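You operate a simulated robot arm through the tools that you are given. There is no shell and no other tool. Be economical: measure what you need, move in short steps, check, and stop when the job is done.

You run a simulated robot arm. Do the job below in one go: nothing can be reset, and whatever is moved stays where it is left.

Task
Fit blue disc 25 and the black cover, turn-check it, then unclamp.
Fine: the clamp stays locked till the check is done; the other blue disc and the pieces beside the mat stay.

It is judged by the outcome, as a careful person would: the job done as asked, and still so three seconds after it is handed in. It fails if anything else is knocked over, pushed out of place, dropped, spilled or broken. Lids that push on must go on centred and level and be pressed home; caps that screw on are set level and turned clockwise until they are tight.

Robot
A 7-joint arm with a two-finger parallel gripper, fixed in place. Base frame: the origin is at the foot of the arm, x ahead of it, y to its left, z up. Units: m, degrees, N and s.
With the tool pointing down near the work surface it reaches from about 0.24 to 0.62 m from the base axis. Its first joint turns from -66.0 to 66.0 degrees. Payload 2.6 kg.
Tool frame: the origin (TCP) lies between the finger pads and is the grasp point; the fingertips stand 0.03 m ahead of it; z points along the fingers, y is the line along which they close. Largest opening 0.094 m; finger width 0.028, thickness 0.01; the body of the gripper, 0.05 by 0.096 m, starts 0.055 m behind the TCP.
Orientation is that of the tool frame in the base frame, as [roll, pitch, yaw] about the fixed x, y, z axes, in that order (R = Rz(yaw) Ry(pitch) Rx(roll)). With the fingers straight down and closing along the base's y, the tool's x points along the base's -x, its y along +y and its z along -z.

Tools
- The arm moves only by the tool jog_arm. Its argument "rows" is one flat list of numbers, 7 for each row, row after row: the shift along the tool's x, y, z in m, then the turn, a rotation vector about the tool's x, y, z in degrees, then the finger opening in m, from 0 to 0.094. In form: [tx, ty, tz, ax, ay, az, grip, tx, ty, tz, ax, ay, az, grip, ...]. A call has 1 to 20 rows; each row shifts and turns the commanded pose from where the row before left it, along the tool's axes as they then stand. Each row takes 0.2 s and may step no farther than 0.05 m and 8.6 degrees from the row before; otherwise, or with a gripper value out of range, the whole call is refused. Where a pose cannot be reached the arm comes as near as it can. A force on the tool above 50 N (or 10 N above the force at the start of the call, whichever is more), or a blocked arm, ends the call early, and 0.2 s more pass. The fingers move at their own pace (about 0.072 m/s each) and stop on an object; they squeeze with about 39 N. The grip force told is the motor's: it shows also when the fingers shut on nothing. Time passes only in rows, and 0.2 s behind the last, so rows that do not move let the fingers close. The reply holds the time, the measured pose of the TCP, the force on the tool along the base axes, the opening and the grip force, in the units named above and with some noise, with the torque about the TCP (base axes, N m) and any sound that the robot's microphone picked up.
- Cameras (640 x 400 px; columns grow to the right, rows downward): "scene" is fixed at [0.0232, 0.4193, 0.5772]; the picture's right is [-0.88, -0.47, 0.00], its down [-0.21, 0.40, -0.89] and it looks along [0.42, -0.79, -0.46] (base axes); focal length 368 px, centre (320, 200). "wrist" rides on the gripper at [0.076, 0.014, -0.103] in the tool frame; the picture's right is [-0.18, 0.98, 0.00], its down [-0.75, -0.14, -0.64] and it looks along [-0.63, -0.12, 0.77] (tool axes); focal length 243 px, centre (320, 200). There is no depth. A picture from a camera that has moved, and an enlarged one, comes with that camera's place and axes in the base frame and with its lens.
- capture(camera): a new picture of that camera. No time passes.
- inspect(camera, box): a new picture of the part [left, top, right, bottom] of that camera's present view, enlarged. No time passes.
- job_done(): hands the job in; it is judged then, once.

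Go step by step. Nothing tells you positions but the pictures and the camera data: compare them with the known pose of the tool, close in by small moves and look again before you grip or let go. The budget is 120 turns and 64 pictures, counting those below and the enlarged ones. Unless the task says otherwise, let go and move clear before handing in, and close with one line.

The tools are called after ">>>" by a JSON object that holds its "name" and its "arguments". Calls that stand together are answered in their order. jog_arm: Moves the arm, as the interface text tells. Its arguments: {"type":"object","properties":{"rows":{"type":"array","items":{"type":"number"}}},"required":["rows"]} The other tools are called the same way: capture (camera) takes a picture; inspect (camera, box) takes an enlarged picture of a part of a camera's view; job_done () hands the job in.

At the start:

```text
time_s: 0.0
tcp_pos: [0.2955, 0.0234, 0.4376]
tool_rot: [180.0, 0.0, 180.0]
wrist_force: [-0.2, -0.3, 0.7]
ft_torque: [-0.01, -0.02, -0.01]
finger_gap: 0.0941
finger_force: 0.0
```

scene: 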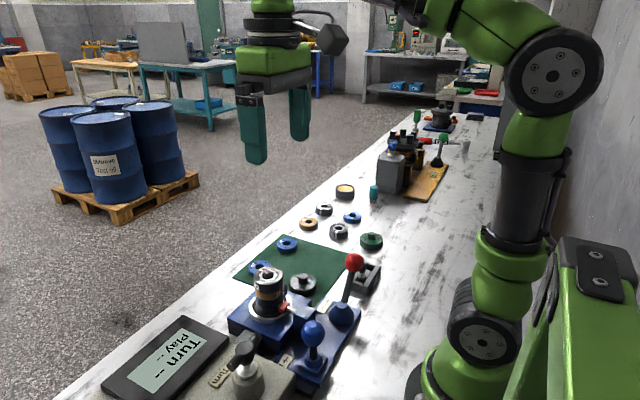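
wrist: 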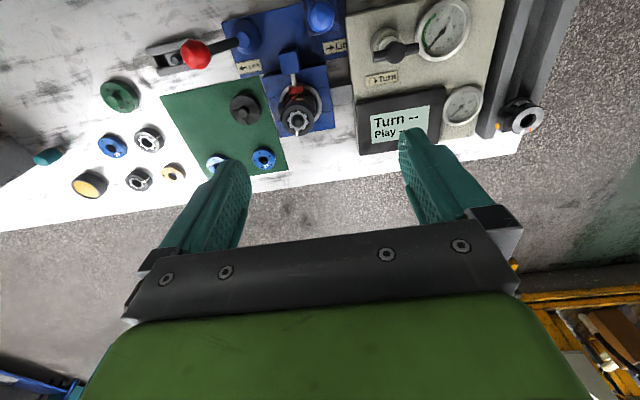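

I see a bench with a green mat carrying two blue discs and a black cover, a clamped blue fixture with a spindle, levers, and a turn-check panel. I'll look closer first.

>>> {"name": "inspect", "arguments": {"camera": "scene", "box": [210, 220, 400, 400]}}

>>> {"name": "inspect", "arguments": {"camera": "wrist", "box": [140, 0, 360, 180]}}

>>> {"name": "inspect", "arguments": {"camera": "wrist", "box": [330, 0, 560, 170]}}

```text
2.22 times, centred on (305, 310) of scene
camera zoom: at [0.0232, 0.4193, 0.5772], right [-0.88, -0.47, 0.0], down [-0.21, 0.4, -0.89], along [0.42, -0.79, -0.46], focal length 817 px, centre (353, -44)
```

zoom: 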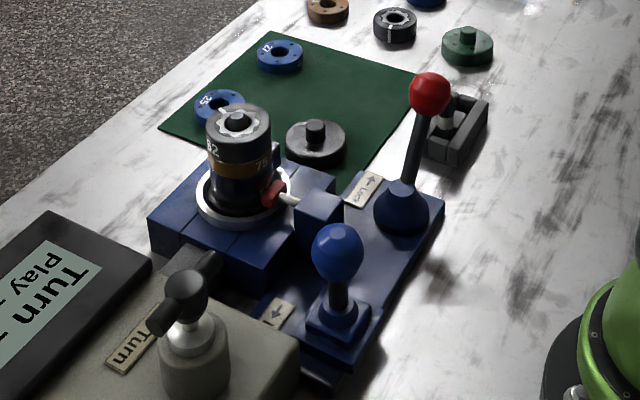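

```text
2.22 times, centred on (250, 90) of wrist
camera zoom: at [0.2186, 0.0386, 0.5398], right [0.18, 0.98, 0.0], down [0.75, -0.14, 0.64], along [0.63, -0.12, -0.77], focal length 539 px, centre (476, 444)
```

zoom: 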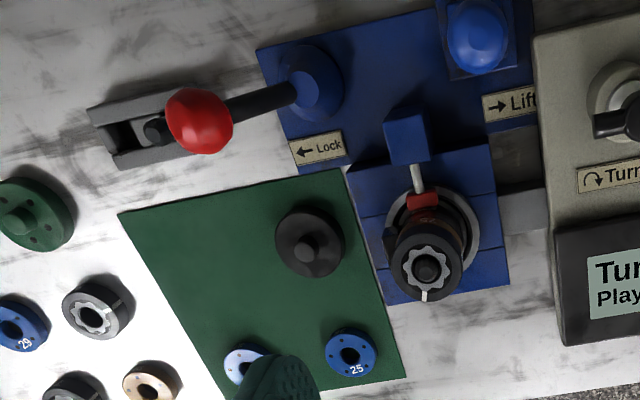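

```text
2.35 times, centred on (445, 85) of wrist
camera zoom: at [0.2186, 0.0386, 0.5398], right [0.18, 0.98, 0.0], down [0.75, -0.14, 0.64], along [0.63, -0.12, -0.77], focal length 571 px, centre (26, 471)
```

zoom: 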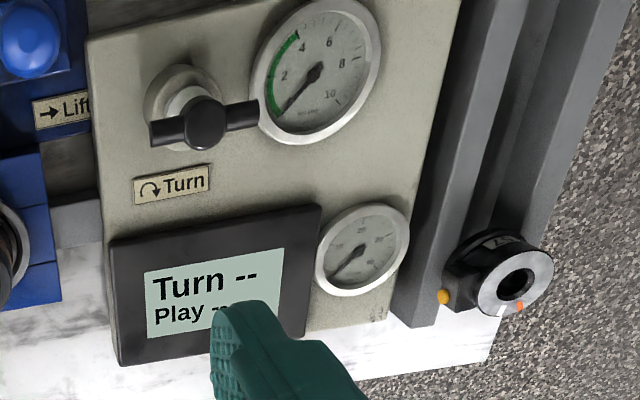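

The stack stands at about (0.375, -0.032) with its top near z 0.125; disc 25 is near (0.50, -0.16). I'll lower the wrist camera for a closer look.

>>> {"name": "jog_arm", "arguments": {"rows": [0, -0.01, 0.045, 0, 0, 0, 0.094, 0, -0.01, 0.045, 0, 0, 0, 0.094, 0, -0.01, 0.045, 0, 0, 0, 0.094, 0, -0.01, 0.045, 0, 0, 0, 0.094, 0, 0, 0, 0, 0, 0, 0.094]}}

>>> {"name": "capture", "arguments": {"camera": "wrist"}}

>>> {"name": "inspect", "arguments": {"camera": "wrist", "box": [220, 100, 420, 225]}}

```text
time_s: 1.2
tcp_pos: [0.2958, -0.0149, 0.2553]
tool_rot: [180.0, 0.1, 179.9]
wrist_force: [0.0, -0.2, 0.2]
ft_torque: [0.01, 0.02, -0.02]
finger_gap: 0.0939
finger_force: 0.1
```

```text
58 pictures are left
camera wrist: at [0.2202, 0.0004, 0.3592], right [0.19, 0.98, 0.0], down [0.75, -0.14, 0.64], along [0.63, -0.12, -0.77], focal length 243 px, centre (320, 200)
```

wrist: 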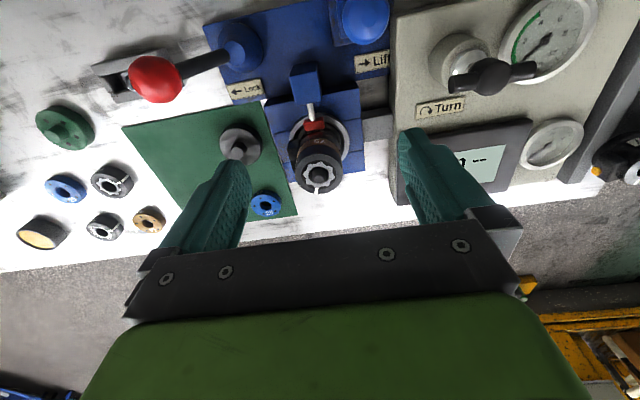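

```text
3.20 times, centred on (320, 162) of wrist
camera zoom: at [0.2202, 0.0004, 0.3592], right [0.19, 0.98, 0.0], down [0.75, -0.14, 0.64], along [0.63, -0.12, -0.77], focal length 776 px, centre (320, 320)
```

zoom: 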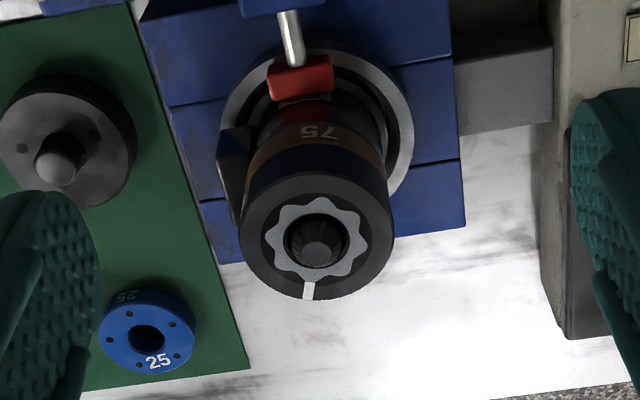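

>>> {"name": "inspect", "arguments": {"camera": "scene", "box": [230, 225, 320, 325]}}

>>> {"name": "inspect", "arguments": {"camera": "scene", "box": [290, 240, 400, 390]}}

```text
4.00 times, centred on (275, 275) of scene
camera zoom: at [0.0232, 0.4193, 0.5772], right [-0.88, -0.47, 0.0], down [-0.21, 0.4, -0.89], along [0.42, -0.79, -0.46], focal length 1470 px, centre (500, -100)
```

zoom: 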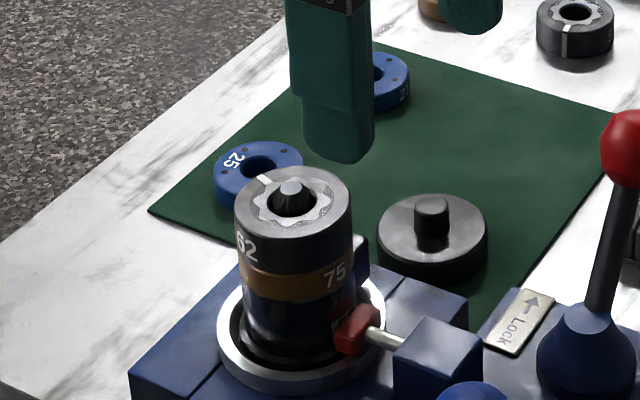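

```text
2.67 times, centred on (345, 315) of scene
camera zoom: at [0.0232, 0.4193, 0.5772], right [-0.88, -0.47, 0.0], down [-0.21, 0.4, -0.89], along [0.42, -0.79, -0.46], focal length 980 px, centre (253, -107)
```

zoom: 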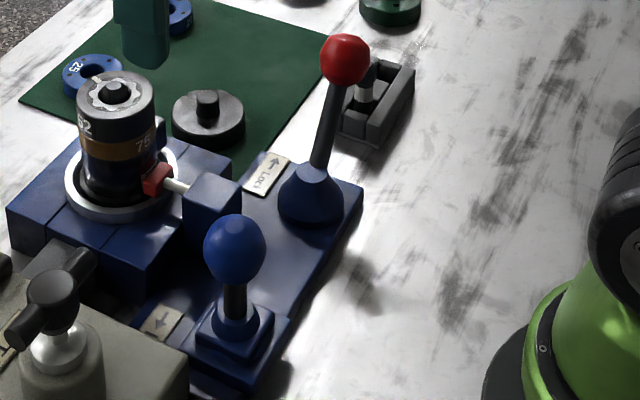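

>>> {"name": "jog_arm", "arguments": {"rows": [-0.035, -0.029, 0, 0, 0, 0, 0.094, -0.035, -0.029, 0, 0, 0, 0, 0.094, -0.035, -0.029, 0, 0, 0, 0, 0.094, -0.035, -0.029, 0, 0, 0, 0, 0.094, -0.035, -0.029, 0, 0, 0, 0, 0.094, -0.0, 0, 0.04, 0, 0, 0, 0.094, -0.019, 0, 0.04, 0, 0, 0, 0.094, 0, 0, 0, 0, 0, 0, 0.094, 0, 0, 0, 0, 0, 0, 0.094]}}

>>> {"name": "capture", "arguments": {"camera": "wrist"}}

>>> {"name": "inspect", "arguments": {"camera": "wrist", "box": [230, 60, 430, 200]}}

```text
time_s: 3.2
tcp_pos: [0.4869, -0.1603, 0.1795]
tool_rot: [179.9, 0.0, -180.0]
wrist_force: [0.2, -0.4, 0.0]
ft_torque: [0.03, 0.0, -0.02]
finger_gap: 0.094
finger_force: 0.0
```

```text
54 pictures are left
camera wrist: at [0.4113, -0.1469, 0.2814], right [0.18, 0.98, 0.0], down [0.75, -0.14, 0.64], along [0.63, -0.12, -0.77], focal length 243 px, centre (320, 200)
```

wrist: 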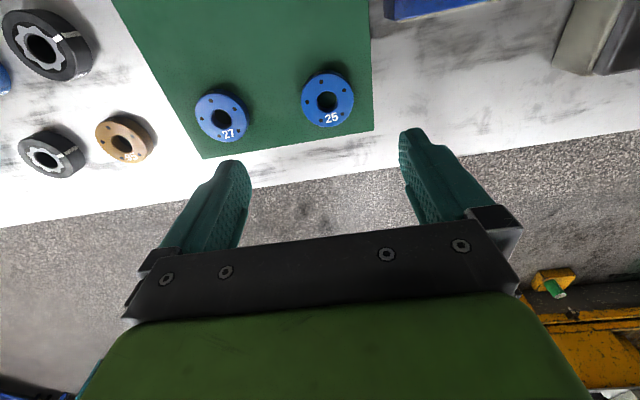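

```text
2.86 times, centred on (330, 130) of wrist
camera zoom: at [0.4113, -0.1469, 0.2814], right [0.18, 0.98, 0.0], down [0.75, -0.14, 0.64], along [0.63, -0.12, -0.77], focal length 693 px, centre (291, 400)
```

zoom: 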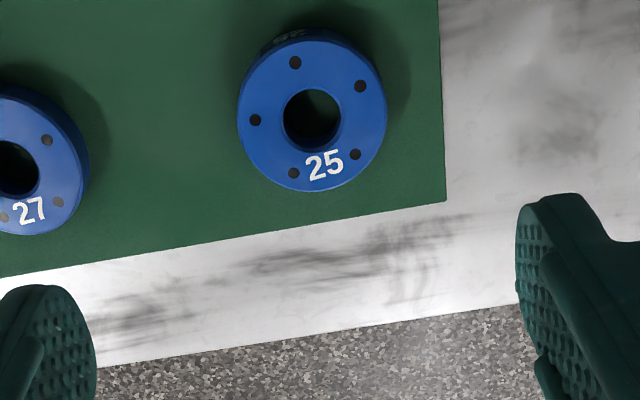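

>>> {"name": "inspect", "arguments": {"camera": "scene", "box": [230, 220, 330, 320]}}

>>> {"name": "jog_arm", "arguments": {"rows": [0.05, 0.01, 0, 0, 0, 0, 0.094, 0.05, 0.02, 0, 0, 0, 0, 0.094, 0, 0, 0, 0, 0, 0, 0.094]}}

>>> {"name": "inspect", "arguments": {"camera": "wrist", "box": [230, 60, 430, 200]}}

```text
4.00 times, centred on (280, 270) of scene
camera zoom: at [0.0232, 0.4193, 0.5772], right [-0.88, -0.47, 0.0], down [-0.21, 0.4, -0.89], along [0.42, -0.79, -0.46], focal length 1470 px, centre (480, -80)
```

zoom: 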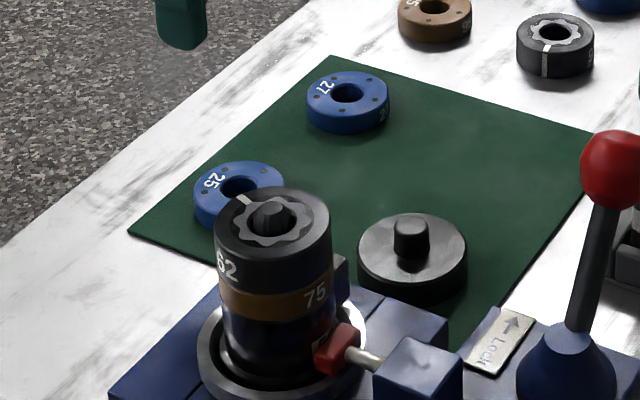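

```text
refused: row 1 steps farther than a row can; nothing moved
```

```text
2.86 times, centred on (330, 130) of wrist
camera zoom: at [0.4113, -0.1469, 0.2814], right [0.18, 0.98, 0.0], down [0.75, -0.14, 0.64], along [0.63, -0.12, -0.77], focal length 693 px, centre (291, 400)
```

zoom: 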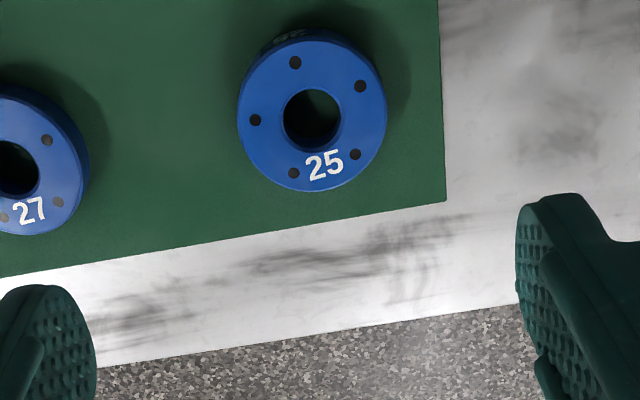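

Disc 25's top is at z≈0.018, hole centre (0.4955, -0.1555), and it has a plain bore. Next I look at the cover and spindle up close.

>>> {"name": "jog_arm", "arguments": {"rows": [0.045, 0.01, 0, 0, 0, 0, 0.094, 0.045, 0.01, 0, 0, 0, 0, 0.094, 0, 0, 0, 0, 0, 0, 0.094]}}

>>> {"name": "inspect", "arguments": {"camera": "wrist", "box": [230, 40, 430, 180]}}

>>> {"name": "jog_arm", "arguments": {"rows": [0, 0.03, -0.02, 0, 0, 0, 0.094, 0, 0.04, -0.01, 0, 0, 0, 0.094, 0.02, 0.03, 0, 0, 0, 0, 0.094, 0, 0, 0, 0, 0, 0, 0.094]}}

>>> {"name": "inspect", "arguments": {"camera": "wrist", "box": [240, 40, 400, 200]}}

```text
time_s: 4.0
tcp_pos: [0.3972, -0.1423, 0.1781]
tool_rot: [179.9, 0.1, 180.0]
wrist_force: [0.7, 0.7, 0.3]
ft_torque: [-0.01, -0.03, -0.01]
finger_gap: 0.0941
finger_force: 0.1
```

```text
2.86 times, centred on (330, 110) of wrist
camera zoom: at [0.3203, -0.1286, 0.2808], right [0.18, 0.98, 0.0], down [0.75, -0.14, 0.64], along [0.63, -0.12, -0.77], focal length 693 px, centre (291, 457)
```

zoom: 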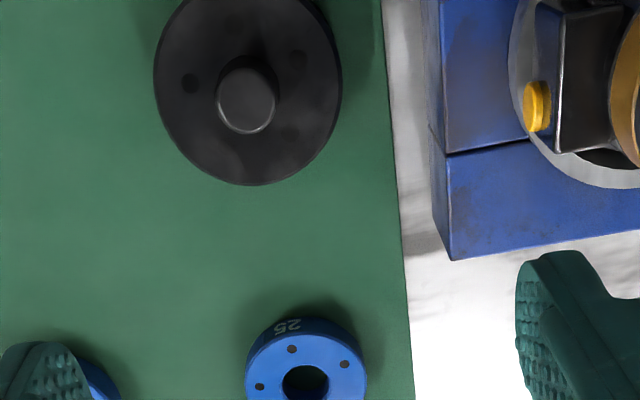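

```text
time_s: 5.0
tcp_pos: [0.3775, -0.0416, 0.2065]
tool_rot: [179.9, -0.1, 180.0]
wrist_force: [0.7, -0.2, 0.0]
ft_torque: [0.01, 0.0, 0.03]
finger_gap: 0.0938
finger_force: 0.1
```

```text
2.50 times, centred on (320, 120) of wrist
camera zoom: at [0.3015, -0.0267, 0.3093], right [0.18, 0.98, 0.0], down [0.75, -0.14, 0.64], along [0.63, -0.12, -0.77], focal length 606 px, centre (320, 400)
```

zoom: 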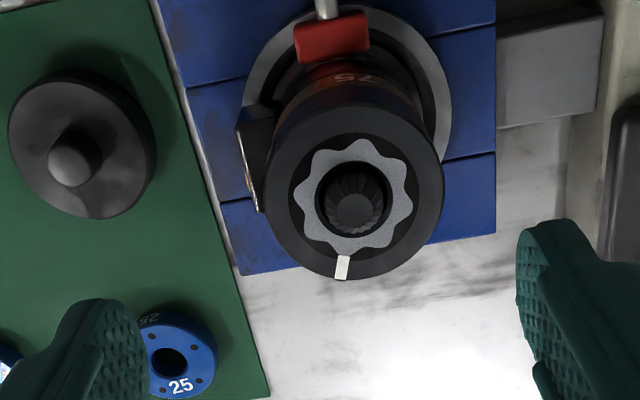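

The disc's plain hole slides over the splined spindle at about (0.375, -0.030). I move above disc 25 for the grip.

>>> {"name": "jog_arm", "arguments": {"rows": [-0.0294, -0.0283, 0, 0, 0, 0, 0.094, -0.0294, -0.0283, 0, 0, 0, 0, 0.094, -0.0294, -0.0283, 0, 0, 0, 0, 0.094, -0.0294, -0.0283, 0, 0, 0, 0, 0.094, 0, 0, 0.04, 0, 0, 0, 0.094, 0, 0, 0.04, 0, 0, 0, 0.094, 0, 0, 0.03, 0, 0, 0, 0.094, 0, 0, 0, 0, 0, 0, 0.094]}}

>>> {"name": "capture", "arguments": {"camera": "wrist"}}

```text
time_s: 6.8
tcp_pos: [0.4964, -0.1539, 0.0963]
tool_rot: [-180.0, 0.1, 179.9]
wrist_force: [-0.1, 0.9, -1.4]
ft_torque: [-0.03, 0.0, 0.01]
finger_gap: 0.0938
finger_force: 0.0
```

```text
48 pictures are left
camera wrist: at [0.42, -0.1408, 0.2003], right [0.18, 0.98, 0.0], down [0.75, -0.14, 0.64], along [0.63, -0.12, -0.77], focal length 243 px, centre (320, 200)
```

wrist: 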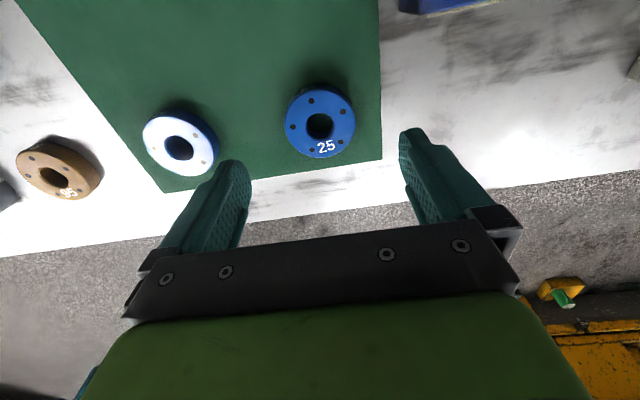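

>>> {"name": "jog_arm", "arguments": {"rows": [0.0015, -0.0015, 0.02, 0, 0, 0, 0.094, 0, 0, 0.02, 0, 0, 0, 0.094, 0, 0, 0.015, 0, 0, 0, 0.094, 0, 0, 0, 0, 0, 0, 0.094]}}

>>> {"name": "capture", "arguments": {"camera": "wrist"}}

>>> {"name": "inspect", "arguments": {"camera": "scene", "box": [220, 210, 330, 320]}}

```text
time_s: 7.8
tcp_pos: [0.4939, -0.1556, 0.0433]
tool_rot: [180.0, 0.1, -179.9]
wrist_force: [0.1, -0.6, 0.8]
ft_torque: [0.04, 0.0, 0.05]
finger_gap: 0.094
finger_force: 0.2
```

```text
47 pictures are left
camera wrist: at [0.4185, -0.1415, 0.1459], right [0.18, 0.98, 0.0], down [0.75, -0.14, 0.64], along [0.63, -0.12, -0.77], focal length 243 px, centre (320, 200)
```

wrist: 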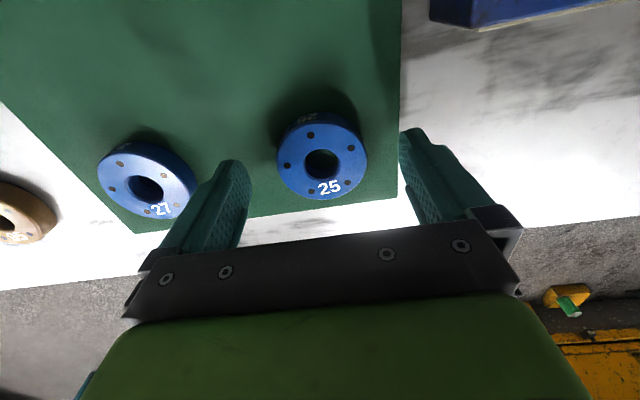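

```text
3.64 times, centred on (275, 265) of scene
camera zoom: at [0.0232, 0.4193, 0.5772], right [-0.88, -0.47, 0.0], down [-0.21, 0.4, -0.89], along [0.42, -0.79, -0.46], focal length 1336 px, centre (484, -36)
```

zoom: 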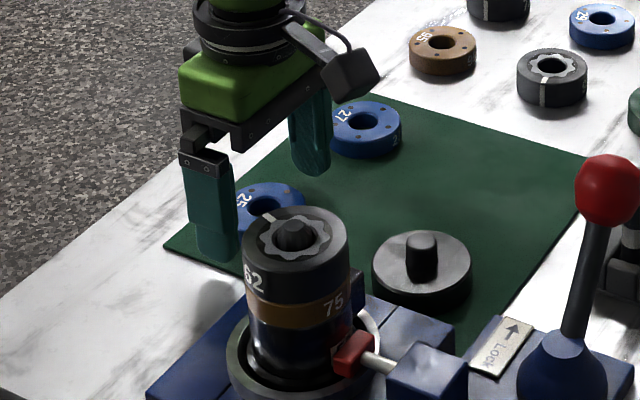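

>>> {"name": "jog_arm", "arguments": {"rows": [-0.0002, 0.0008, 0.006, 0, 0, 0, 0.094, 0, 0, 0, 0, 0, 0, 0.04, 0, 0, 0, 0, 0, 0, 0.04, 0, 0, 0, 0, 0, 0, 0.04, 0, 0, 0, 0, 0, 0, 0.04]}}

```text
time_s: 9.0
tcp_pos: [0.4959, -0.1556, 0.0371]
tool_rot: [180.0, 0.0, 180.0]
wrist_force: [1.0, -0.9, 0.1]
ft_torque: [-0.09, -0.07, -0.01]
finger_gap: 0.0549
finger_force: 38.6
```

Disc gripped at 0.055 m. I lift and check how it sits in the fingers.

>>> {"name": "jog_arm", "arguments": {"rows": [0, 0, -0.02, 0, 0, 0, 0.04, 0, 0, -0.045, 0, 0, 0, 0.04, 0, 0, -0.045, 0, 0, 0, 0.04, 0, 0, -0.045, 0, 0, 0, 0.04, 0, 0, -0.02, 0, 0, 0, 0.04, 0.0302, 0.0315, 0, 0, 0, 0, 0.04, 0.0302, 0.0315, 0, 0, 0, 0, 0.04, 0.0302, 0.0315, 0, 0, 0, 0, 0.04, 0.0302, 0.0315, 0, 0, 0, 0, 0.04, 0, 0, 0, 0, 0, 0, 0.04]}}

>>> {"name": "capture", "arguments": {"camera": "wrist"}}

>>> {"name": "inspect", "arguments": {"camera": "scene", "box": [220, 180, 330, 320]}}

```text
time_s: 11.2
tcp_pos: [0.373, -0.0285, 0.2115]
tool_rot: [-180.0, 0.0, -179.9]
wrist_force: [0.6, 0.1, -2.4]
ft_torque: [-0.05, -0.04, 0.01]
finger_gap: 0.0548
finger_force: 38.6
```

```text
45 pictures are left
camera wrist: at [0.2971, -0.0141, 0.3146], right [0.18, 0.98, 0.0], down [0.75, -0.14, 0.64], along [0.63, -0.12, -0.77], focal length 243 px, centre (320, 200)
```

wrist: 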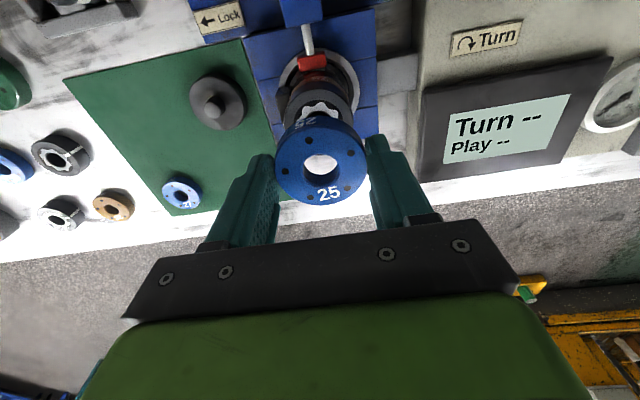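

```text
2.86 times, centred on (275, 250) of scene
camera zoom: at [0.0232, 0.4193, 0.5772], right [-0.88, -0.47, 0.0], down [-0.21, 0.4, -0.89], along [0.42, -0.79, -0.46], focal length 1050 px, centre (449, 57)
```

zoom: 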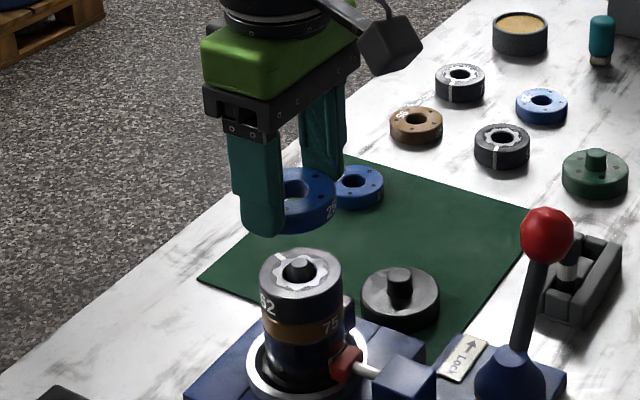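

>>> {"name": "jog_arm", "arguments": {"rows": [-0.0012, -0.001, 0.015, 0, 0, 0, 0.04, 0, 0, 0.015, 0, 0, 0, 0.04, 0, 0, 0, 0, 0, 0, 0.04, 0, 0, 0, 0, 0, 0, 0.04]}}

>>> {"name": "inspect", "arguments": {"camera": "wrist", "box": [240, 80, 400, 220]}}

>>> {"name": "inspect", "arguments": {"camera": "scene", "box": [225, 230, 315, 320]}}

```text
time_s: 12.2
tcp_pos: [0.3749, -0.0291, 0.1812]
tool_rot: [-179.9, 0.0, -180.0]
wrist_force: [0.2, -0.7, -1.8]
ft_torque: [0.0, -0.04, 0.02]
finger_gap: 0.055
finger_force: 38.8
```

```text
2.86 times, centred on (320, 150) of wrist
camera zoom: at [0.2994, -0.0153, 0.2843], right [0.18, 0.98, 0.0], down [0.75, -0.14, 0.64], along [0.63, -0.12, -0.77], focal length 693 px, centre (320, 343)
```

zoom: 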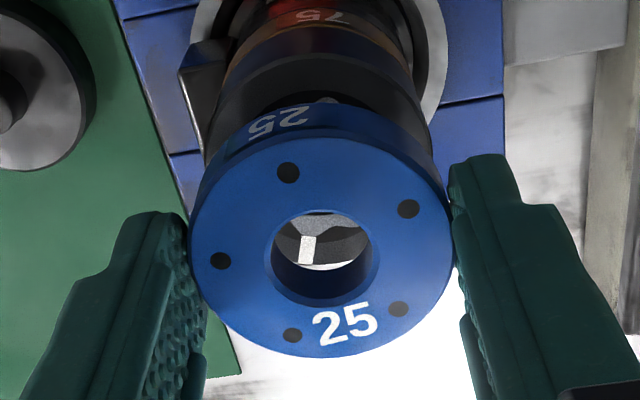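

```text
4.44 times, centred on (270, 275) of scene
camera zoom: at [0.0232, 0.4193, 0.5772], right [-0.88, -0.47, 0.0], down [-0.21, 0.4, -0.89], along [0.42, -0.79, -0.46], focal length 1633 px, centre (542, -133)
```

zoom: 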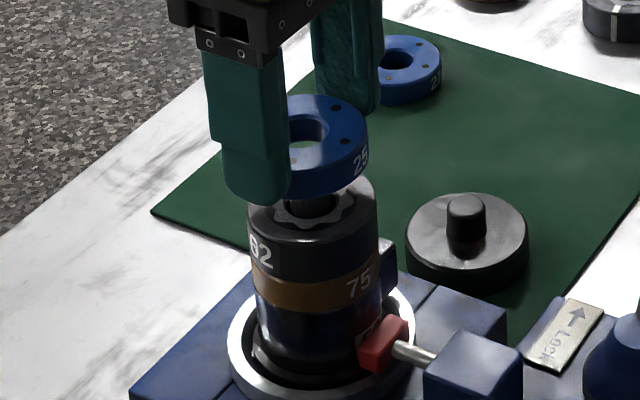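

>>> {"name": "inspect", "arguments": {"camera": "scene", "box": [248, 245, 298, 295]}}

```text
8.00 times, centred on (273, 270) of scene
camera zoom: at [0.0232, 0.4193, 0.5772], right [-0.88, -0.47, 0.0], down [-0.21, 0.4, -0.89], along [0.42, -0.79, -0.46], focal length 2940 px, centre (696, -360)
```

zoom: 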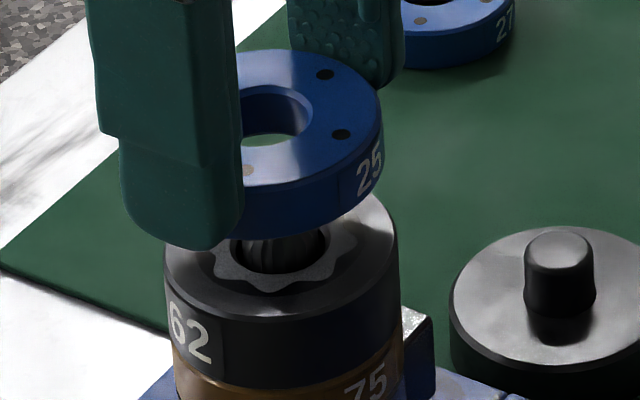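

The picture compares suggest the disc is ~2 mm too far in x relative to the stack. I correct that, lower slightly and recheck.

>>> {"name": "jog_arm", "arguments": {"rows": [0.002, 0, 0, 0, 0, 0, 0.04, 0, 0, 0.005, 0, 0, 0, 0.04, 0, 0, 0, 0, 0, 0, 0.04]}}

>>> {"name": "inspect", "arguments": {"camera": "wrist", "box": [290, 130, 350, 190]}}

>>> {"name": "inspect", "arguments": {"camera": "scene", "box": [248, 250, 298, 290]}}

```text
time_s: 13.0
tcp_pos: [0.3735, -0.0299, 0.1749]
tool_rot: [-180.0, 0.0, -180.0]
wrist_force: [-0.7, 0.3, -2.4]
ft_torque: [0.01, 0.02, 0.02]
finger_gap: 0.0549
finger_force: 39.0
```

```text
6.67 times, centred on (320, 160) of wrist
camera zoom: at [0.297, -0.0152, 0.2786], right [0.18, 0.98, 0.0], down [0.75, -0.14, 0.64], along [0.63, -0.12, -0.77], focal length 1618 px, centre (320, 467)
```

zoom: 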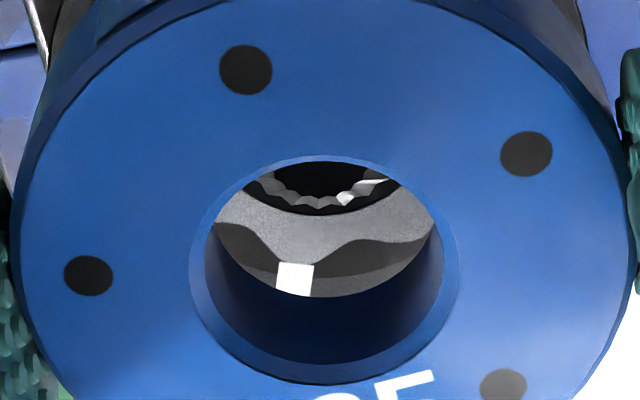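

```text
10.00 times, centred on (273, 270) of scene
camera zoom: at [0.0232, 0.4193, 0.5772], right [-0.88, -0.47, 0.0], down [-0.21, 0.4, -0.89], along [0.42, -0.79, -0.46], focal length 3675 px, centre (790, -500)
```

zoom: 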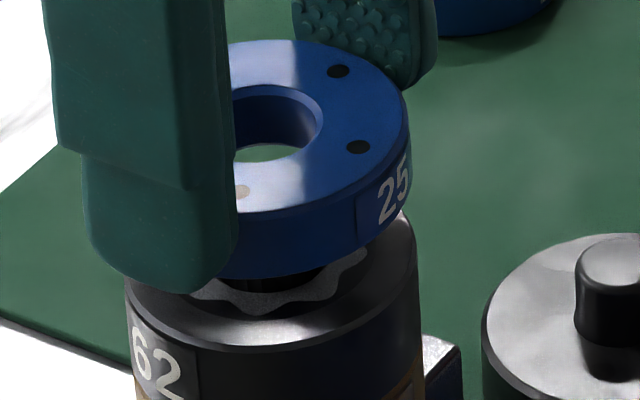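

>>> {"name": "jog_arm", "arguments": {"rows": [-0.001, 0, 0, 0, 0, 0, 0.04, 0, 0, 0.002, 0, 0, 0, 0.04, 0, 0, 0.002, 0, 0, 0, 0.04, 0, 0, 0.002, 0, 0, 0, 0.04, 0, 0, 0, 0, 0, 0, 0.04]}}

>>> {"name": "inspect", "arguments": {"camera": "wrist", "box": [290, 130, 350, 190]}}

```text
time_s: 14.2
tcp_pos: [0.3754, -0.0307, 0.1698]
tool_rot: [180.0, 0.1, -180.0]
wrist_force: [-0.1, 0.0, -2.2]
ft_torque: [0.01, 0.02, 0.01]
finger_gap: 0.0549
finger_force: 39.2
```

```text
6.67 times, centred on (320, 160) of wrist
camera zoom: at [0.2987, -0.0157, 0.2725], right [0.18, 0.98, 0.0], down [0.75, -0.14, 0.64], along [0.63, -0.12, -0.77], focal length 1618 px, centre (320, 467)
```

zoom: 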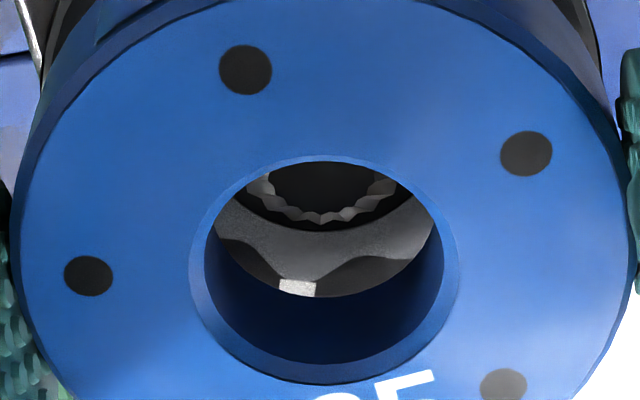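

The spindle is visible centred below the hole, no contact yet. I lower in small steps.

>>> {"name": "jog_arm", "arguments": {"rows": [0, 0, 0.0015, 0, 0, 0, 0.04, 0, 0, 0.0015, 0, 0, 0, 0.04, 0, 0, 0.0015, 0, 0, 0, 0.04, 0, 0, 0, 0, 0, 0, 0.04]}}

>>> {"name": "inspect", "arguments": {"camera": "wrist", "box": [290, 130, 350, 190]}}

>>> {"name": "inspect", "arguments": {"camera": "scene", "box": [248, 250, 298, 290]}}

```text
time_s: 15.2
tcp_pos: [0.3731, -0.0309, 0.1649]
tool_rot: [180.0, -0.1, 180.0]
wrist_force: [0.5, -0.1, -3.3]
ft_torque: [-0.01, -0.01, 0.05]
finger_gap: 0.0549
finger_force: 38.9
```

```text
6.67 times, centred on (320, 160) of wrist
camera zoom: at [0.298, -0.0152, 0.2681], right [0.18, 0.98, 0.0], down [0.75, -0.14, 0.64], along [0.63, -0.12, -0.77], focal length 1618 px, centre (320, 467)
```

zoom: 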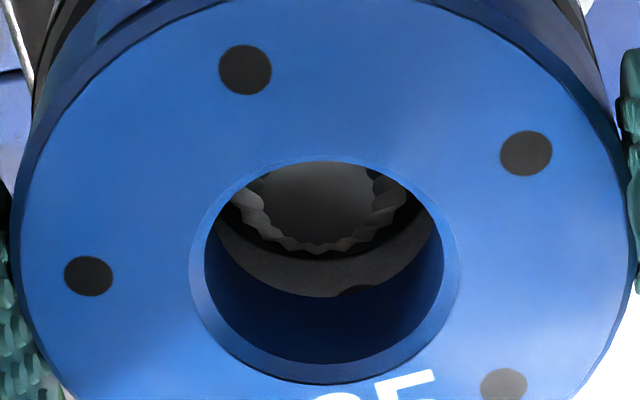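

```text
10.00 times, centred on (273, 270) of scene
camera zoom: at [0.0232, 0.4193, 0.5772], right [-0.88, -0.47, 0.0], down [-0.21, 0.4, -0.89], along [0.42, -0.79, -0.46], focal length 3675 px, centre (790, -500)
```

zoom: 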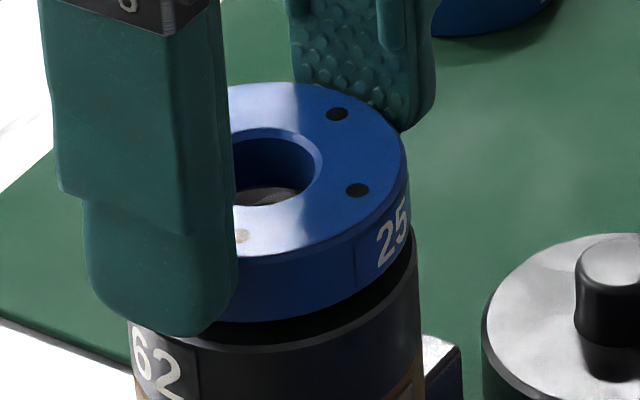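

>>> {"name": "jog_arm", "arguments": {"rows": [0, 0, 0.0015, 0, 0, 0, 0.04, 0, 0, 0.0015, 0, 0, 0, 0.04, 0, 0, 0, 0, 0, 0, 0.04]}}

>>> {"name": "inspect", "arguments": {"camera": "wrist", "box": [290, 130, 350, 190]}}

```text
time_s: 16.0
tcp_pos: [0.3734, -0.0299, 0.1614]
tool_rot: [180.0, 0.0, -179.9]
wrist_force: [0.3, 0.0, -2.1]
ft_torque: [0.05, -0.01, -0.02]
finger_gap: 0.0547
finger_force: 39.8
```

```text
6.67 times, centred on (320, 160) of wrist
camera zoom: at [0.2984, -0.0152, 0.2644], right [0.18, 0.98, 0.0], down [0.75, -0.14, 0.64], along [0.63, -0.12, -0.77], focal length 1618 px, centre (320, 467)
```

zoom: 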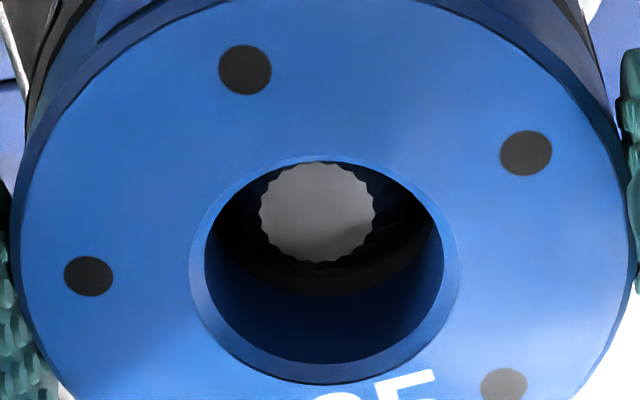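

>>> {"name": "jog_arm", "arguments": {"rows": [0, 0, 0.0015, 0, 0, 0, 0.04, 0, 0, 0.0015, 0, 0, 0, 0.04, 0, 0, 0.0, 0, 0, 0, 0.04]}}

>>> {"name": "inspect", "arguments": {"camera": "wrist", "box": [290, 130, 350, 190]}}

>>> {"name": "inspect", "arguments": {"camera": "scene", "box": [248, 250, 298, 290]}}

```text
time_s: 16.8
tcp_pos: [0.3745, -0.0292, 0.1594]
tool_rot: [-179.9, 0.1, 179.9]
wrist_force: [-4.3, -0.3, 13.4]
ft_torque: [-0.14, 0.31, -0.08]
finger_gap: 0.055
finger_force: 38.8
```

```text
6.67 times, centred on (320, 160) of wrist
camera zoom: at [0.2981, -0.015, 0.2626], right [0.19, 0.98, 0.0], down [0.75, -0.14, 0.64], along [0.63, -0.12, -0.77], focal length 1618 px, centre (320, 467)
```

zoom: 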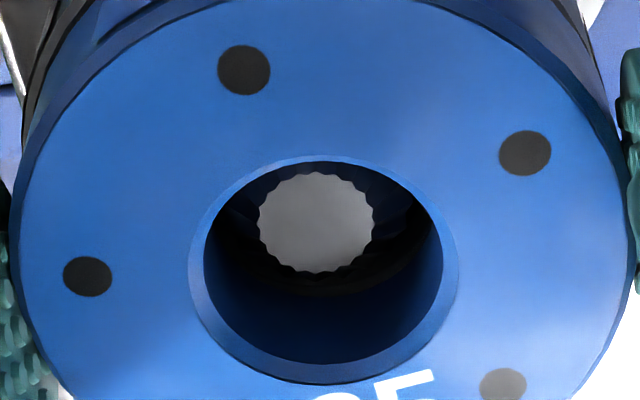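

```text
10.00 times, centred on (273, 270) of scene
camera zoom: at [0.0231, 0.4193, 0.5772], right [-0.88, -0.47, 0.0], down [-0.21, 0.4, -0.89], along [0.42, -0.79, -0.46], focal length 3675 px, centre (790, -500)
```

zoom: 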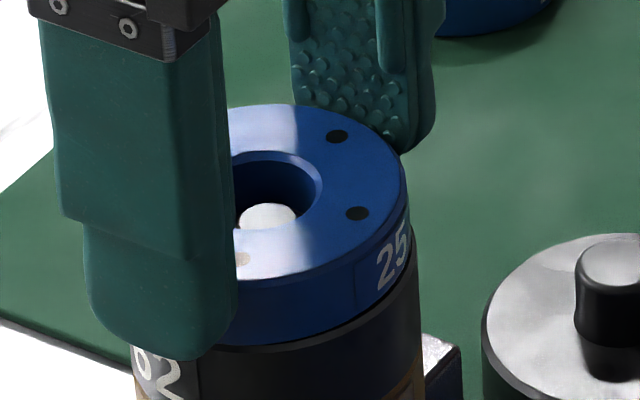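

The hole edge touches the spindle bevel on the -x side; I back off, shift about 0.8 mm toward -x and go down again.

>>> {"name": "jog_arm", "arguments": {"rows": [0, 0, -0.001, 0, 0, 0, 0.04, 0.0008, 0, 0, 0, 0, 0, 0.04, 0, 0, 0.001, 0, 0, 0, 0.04, 0, 0, 0.0005, 0, 0, 0, 0.04, 0, 0, 0.0, 0, 0, 0, 0.04]}}

```text
time_s: 18.0
tcp_pos: [0.3722, -0.0293, 0.16]
tool_rot: [179.9, 0.1, 179.8]
wrist_force: [-10.8, -0.5, 26.3]
ft_torque: [-0.21, 0.6, -0.1]
finger_gap: 0.0548
finger_force: 39.0
```

>>> {"name": "jog_arm", "arguments": {"rows": [0, 0, -0.0015, 0, 0, 0, 0.04, 0.001, -0.0006, 0, 0, 0, 0, 0.04, 0, 0, 0.001, 0, 0, 0, 0.04, 0, 0, 0.0005, 0, 0, 0, 0.04, 0, 0, 0.0, 0, 0, 0, 0.04]}}

>>> {"name": "inspect", "arguments": {"camera": "wrist", "box": [290, 130, 350, 190]}}

```text
time_s: 19.2
tcp_pos: [0.3734, -0.0303, 0.1603]
tool_rot: [180.0, 0.3, -180.0]
wrist_force: [5.5, 4.3, 24.5]
ft_torque: [0.26, 0.12, -0.07]
finger_gap: 0.0549
finger_force: 38.9
```

```text
6.67 times, centred on (320, 160) of wrist
camera zoom: at [0.2965, -0.0156, 0.2622], right [0.18, 0.98, 0.0], down [0.75, -0.14, 0.65], along [0.63, -0.12, -0.76], focal length 1618 px, centre (320, 467)
```

zoom: 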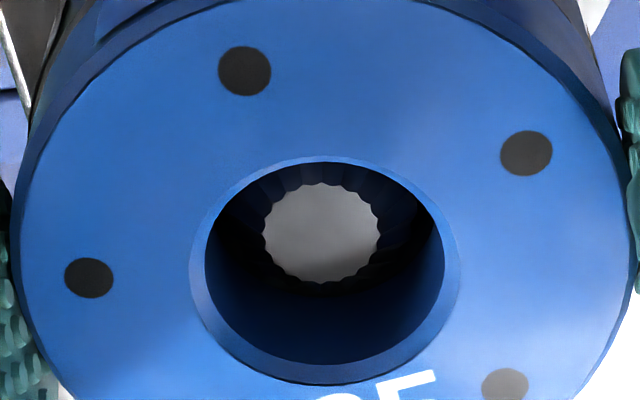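

>>> {"name": "inspect", "arguments": {"camera": "scene", "box": [248, 250, 298, 290]}}

>>> {"name": "jog_arm", "arguments": {"rows": [0, 0, -0.0015, 0, 0, 0, 0.04, -0.0004, 0.0003, 0, 0, 0, 0, 0.04, 0, 0, 0.001, 0, 0, 0, 0.04, 0, 0, 0.0005, 0, 0, 0, 0.04, 0, 0, 0.0, 0, 0, 0, 0.04]}}

```text
10.00 times, centred on (273, 270) of scene
camera zoom: at [0.0231, 0.4193, 0.5772], right [-0.88, -0.47, 0.0], down [-0.21, 0.4, -0.89], along [0.42, -0.79, -0.46], focal length 3675 px, centre (790, -500)
```

zoom: 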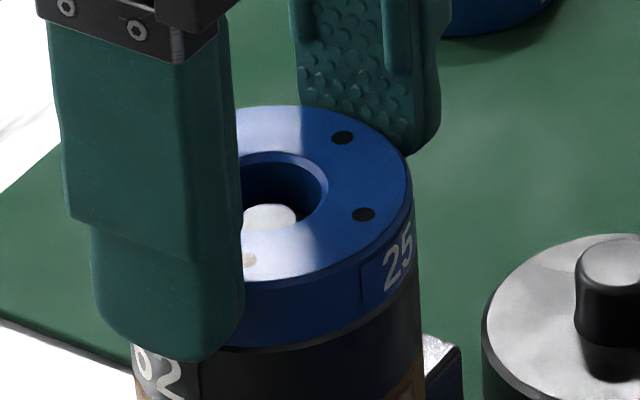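

```text
time_s: 20.4
tcp_pos: [0.3744, -0.0295, 0.1582]
tool_rot: [180.0, 0.0, 180.0]
wrist_force: [-9.9, -3.5, 25.9]
ft_torque: [-0.28, 0.36, -0.09]
finger_gap: 0.0546
finger_force: 38.8
```

The disc appears seated on the ring; lateral forces look like friction from pressing. I unload slightly and check.

>>> {"name": "jog_arm", "arguments": {"rows": [0.0002, 0, -0.0015, 0, 0, 0, 0.04, 0, 0, 0, 0, 0, 0, 0.04]}}

>>> {"name": "inspect", "arguments": {"camera": "scene", "box": [250, 255, 290, 285]}}

>>> {"name": "inspect", "arguments": {"camera": "wrist", "box": [270, 80, 370, 200]}}

```text
time_s: 21.0
tcp_pos: [0.3736, -0.0291, 0.158]
tool_rot: [179.9, -0.3, -179.9]
wrist_force: [0.2, 0.8, -1.5]
ft_torque: [0.02, 0.0, 0.0]
finger_gap: 0.055
finger_force: 38.3
```

```text
13.33 times, centred on (270, 270) of scene
camera zoom: at [0.0232, 0.4193, 0.5772], right [-0.88, -0.47, 0.0], down [-0.21, 0.4, -0.89], along [0.42, -0.79, -0.46], focal length 4900 px, centre (987, -733)
```

zoom: 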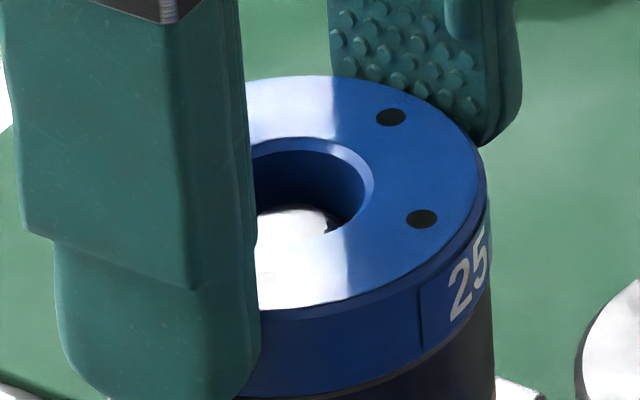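

```text
3.33 times, centred on (320, 140) of wrist
camera zoom: at [0.2971, -0.0151, 0.262], right [0.18, 0.98, 0.0], down [0.76, -0.14, 0.64], along [0.63, -0.12, -0.77], focal length 809 px, centre (320, 400)
```

zoom: 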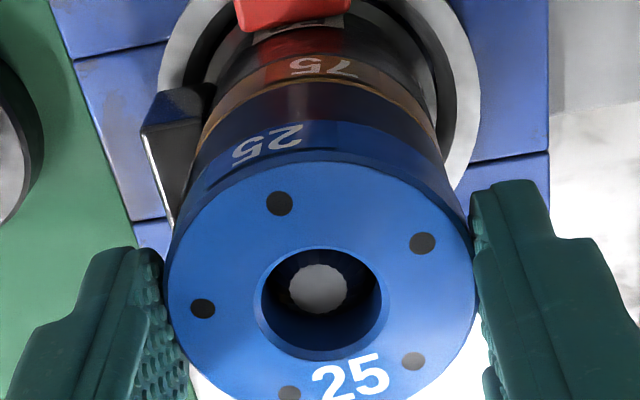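

>>> {"name": "jog_arm", "arguments": {"rows": [0, 0, 0.0007, 0, 0, 0, 0.04, 0, 0, 0, 0, 0, 0, 0.06, 0, 0, 0, 0, 0, 0, 0.075, 0, 0, 0, 0, 0, 0, 0.094, 0, 0, 0, 0, 0, 0, 0.094, 0, 0, -0.04, 0, 0, 0, 0.094, 0, 0, -0.02, 0, 0, 0, 0.094, 0, 0, 0, 0, 0, 0, 0.094]}}

>>> {"name": "capture", "arguments": {"camera": "wrist"}}

>>> {"name": "inspect", "arguments": {"camera": "scene", "box": [240, 245, 320, 325]}}

```text
time_s: 22.8
tcp_pos: [0.3736, -0.0297, 0.2195]
tool_rot: [180.0, 0.0, -180.0]
wrist_force: [-0.2, 0.0, -0.4]
ft_torque: [-0.01, 0.01, -0.02]
finger_gap: 0.0941
finger_force: 0.1
```

```text
28 pictures are left
camera wrist: at [0.2969, -0.015, 0.3221], right [0.18, 0.98, 0.0], down [0.75, -0.14, 0.64], along [0.63, -0.12, -0.77], focal length 243 px, centre (320, 200)
```

wrist: 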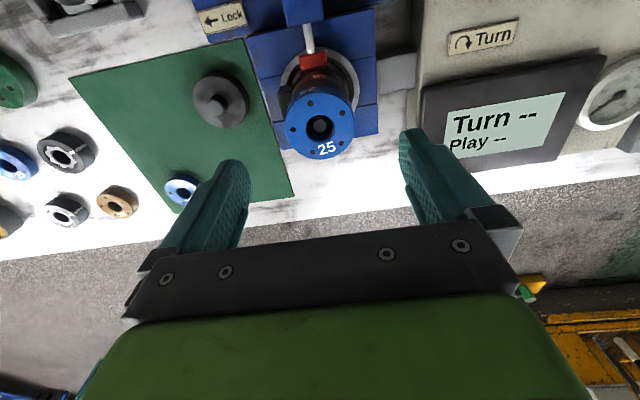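

```text
5.00 times, centred on (280, 285) of scene
camera zoom: at [0.0232, 0.4193, 0.5772], right [-0.88, -0.47, 0.0], down [-0.21, 0.4, -0.89], along [0.42, -0.79, -0.46], focal length 1837 px, centre (520, -225)
```

zoom: 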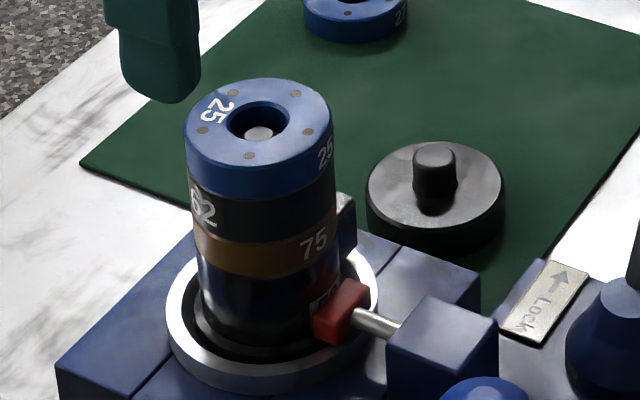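

Disc 25 is seated level. The cover is near (0.367, -0.146); I turn the gripper 90° so that its camera clears the lock lever, and look at it.

>>> {"name": "jog_arm", "arguments": {"rows": [0, 0, 0, 0, 0, -8.2, 0.094, 0, 0, 0, 0, 0, -8.2, 0.094, 0, 0, 0, 0, 0, -8.2, 0.094, 0, 0, 0, 0, 0, -8.2, 0.094, 0, 0, 0, 0, 0, -8.2, 0.094, 0, 0, 0, 0, 0, -8.2, 0.094, 0, 0, 0, 0, 0, -8.2, 0.094, 0, 0, 0, 0, 0, -8.2, 0.094, 0, 0, 0, 0, 0, -8.2, 0.094, 0, 0, 0, 0, 0, -8.1, 0.094, 0, 0, 0, 0, 0, -8.1, 0.094, 0, 0, 0, 0, 0, 0, 0.094]}}

```text
time_s: 25.4
tcp_pos: [0.3734, -0.0298, 0.2184]
tool_rot: [-180.0, 0.0, -89.9]
wrist_force: [0.3, 0.2, 0.0]
ft_torque: [0.03, 0.02, -0.01]
finger_gap: 0.094
finger_force: 0.1
```

>>> {"name": "jog_arm", "arguments": {"rows": [0.039, 0.002, 0, 0, 0, 0, 0.094, 0.039, 0.002, 0, 0, 0, 0, 0.094, 0.038, 0.002, 0, 0, 0, 0, 0.094, 0, 0, 0.04, 0, 0, 0, 0.094, 0, 0, 0.04, 0, 0, 0, 0.094, 0, 0, 0, 0, 0, 0, 0.094, 0, 0, 0, 0, 0, 0, 0.094]}}

>>> {"name": "capture", "arguments": {"camera": "wrist"}}

```text
time_s: 27.0
tcp_pos: [0.3657, -0.1459, 0.1385]
tool_rot: [-180.0, 0.0, -89.9]
wrist_force: [0.1, 0.2, 0.5]
ft_torque: [-0.02, 0.0, -0.01]
finger_gap: 0.0941
finger_force: 0.0
```

```text
26 pictures are left
camera wrist: at [0.3524, -0.2218, 0.2413], right [-0.98, 0.18, 0.0], down [0.14, 0.75, 0.64], along [0.12, 0.63, -0.77], focal length 243 px, centre (320, 200)
```

wrist: 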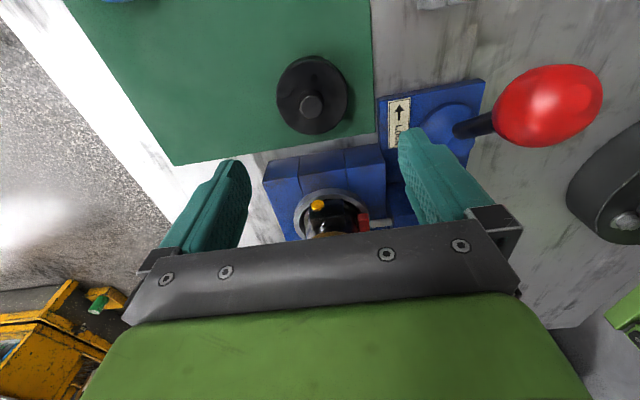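

>>> {"name": "jog_arm", "arguments": {"rows": [0.009, -0.0055, 0.02, 0, 0, 0, 0.094, 0, 0, 0.03, 0, 0, 0, 0.094, 0, 0, 0, 0, 0, 0, 0.094]}}

>>> {"name": "capture", "arguments": {"camera": "wrist"}}

```text
time_s: 27.8
tcp_pos: [0.3718, -0.1531, 0.0889]
tool_rot: [180.0, 0.0, -90.0]
wrist_force: [1.0, -1.1, -0.4]
ft_torque: [0.0, 0.02, 0.03]
finger_gap: 0.0941
finger_force: 0.0
```

```text
25 pictures are left
camera wrist: at [0.3573, -0.2301, 0.1928], right [-0.98, 0.18, 0.0], down [0.14, 0.75, 0.64], along [0.12, 0.63, -0.77], focal length 243 px, centre (320, 200)
```

wrist: 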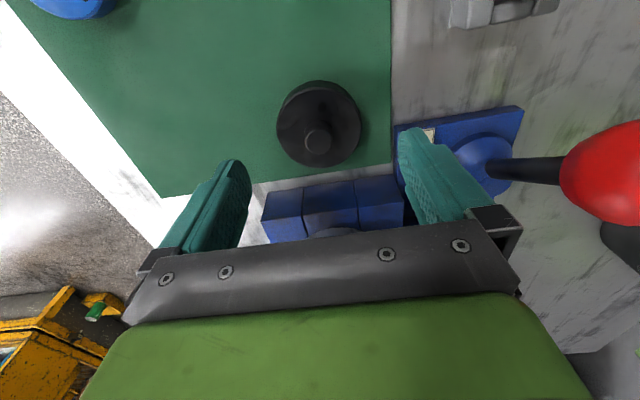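

>>> {"name": "jog_arm", "arguments": {"rows": [0.0015, -0.001, 0.02, 0, 0, 0, 0.094, 0, 0, 0.015, 0, 0, 0, 0.094, 0, 0, 0, 0, 0, 0, 0.094]}}

>>> {"name": "inspect", "arguments": {"camera": "wrist", "box": [220, 80, 420, 205]}}

>>> {"name": "inspect", "arguments": {"camera": "scene", "box": [250, 240, 350, 320]}}

```text
time_s: 28.6
tcp_pos: [0.3722, -0.1566, 0.0533]
tool_rot: [-179.9, 0.0, -90.1]
wrist_force: [-0.6, -0.1, 0.7]
ft_torque: [0.0, 0.01, 0.01]
finger_gap: 0.0942
finger_force: 0.0
```

```text
3.20 times, centred on (320, 142) of wrist
camera zoom: at [0.3577, -0.2325, 0.1568], right [-0.98, 0.18, 0.0], down [0.14, 0.75, 0.64], along [0.12, 0.63, -0.77], focal length 776 px, centre (320, 384)
```

zoom: 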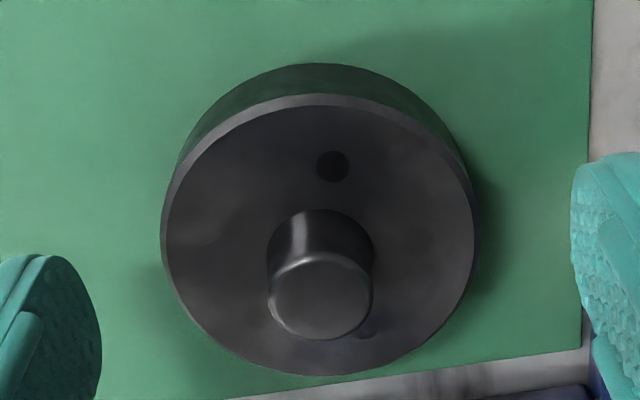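

```text
5.00 times, centred on (300, 280) of scene
camera zoom: at [0.0232, 0.4193, 0.5772], right [-0.88, -0.47, 0.0], down [-0.21, 0.4, -0.89], along [0.42, -0.79, -0.46], focal length 1837 px, centre (420, -200)
```

zoom: 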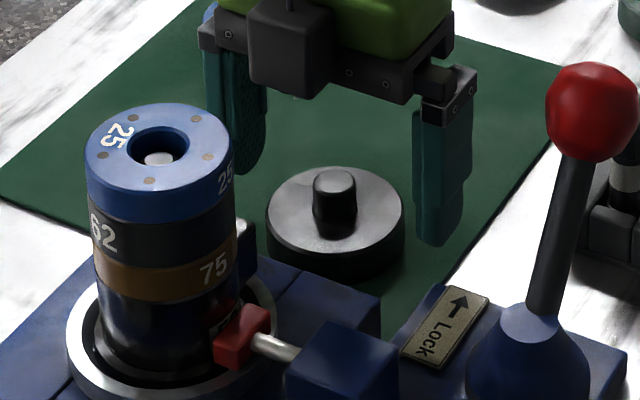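

>>> {"name": "jog_arm", "arguments": {"rows": [-0.0014, 0, 0.014, 0, 0, 0, 0.094, 0, 0, 0, 0, 0, 0, 0.07, 0, 0, 0, 0, 0, 0, 0.05, 0, 0, 0, 0, 0, 0, 0.05, 0, 0, 0, 0, 0, 0, 0.05]}}

```text
time_s: 29.8
tcp_pos: [0.3722, -0.154, 0.04]
tool_rot: [180.0, -0.1, -90.0]
wrist_force: [0.1, -0.3, 0.0]
ft_torque: [0.01, -0.03, 0.05]
finger_gap: 0.0635
finger_force: 39.1
```

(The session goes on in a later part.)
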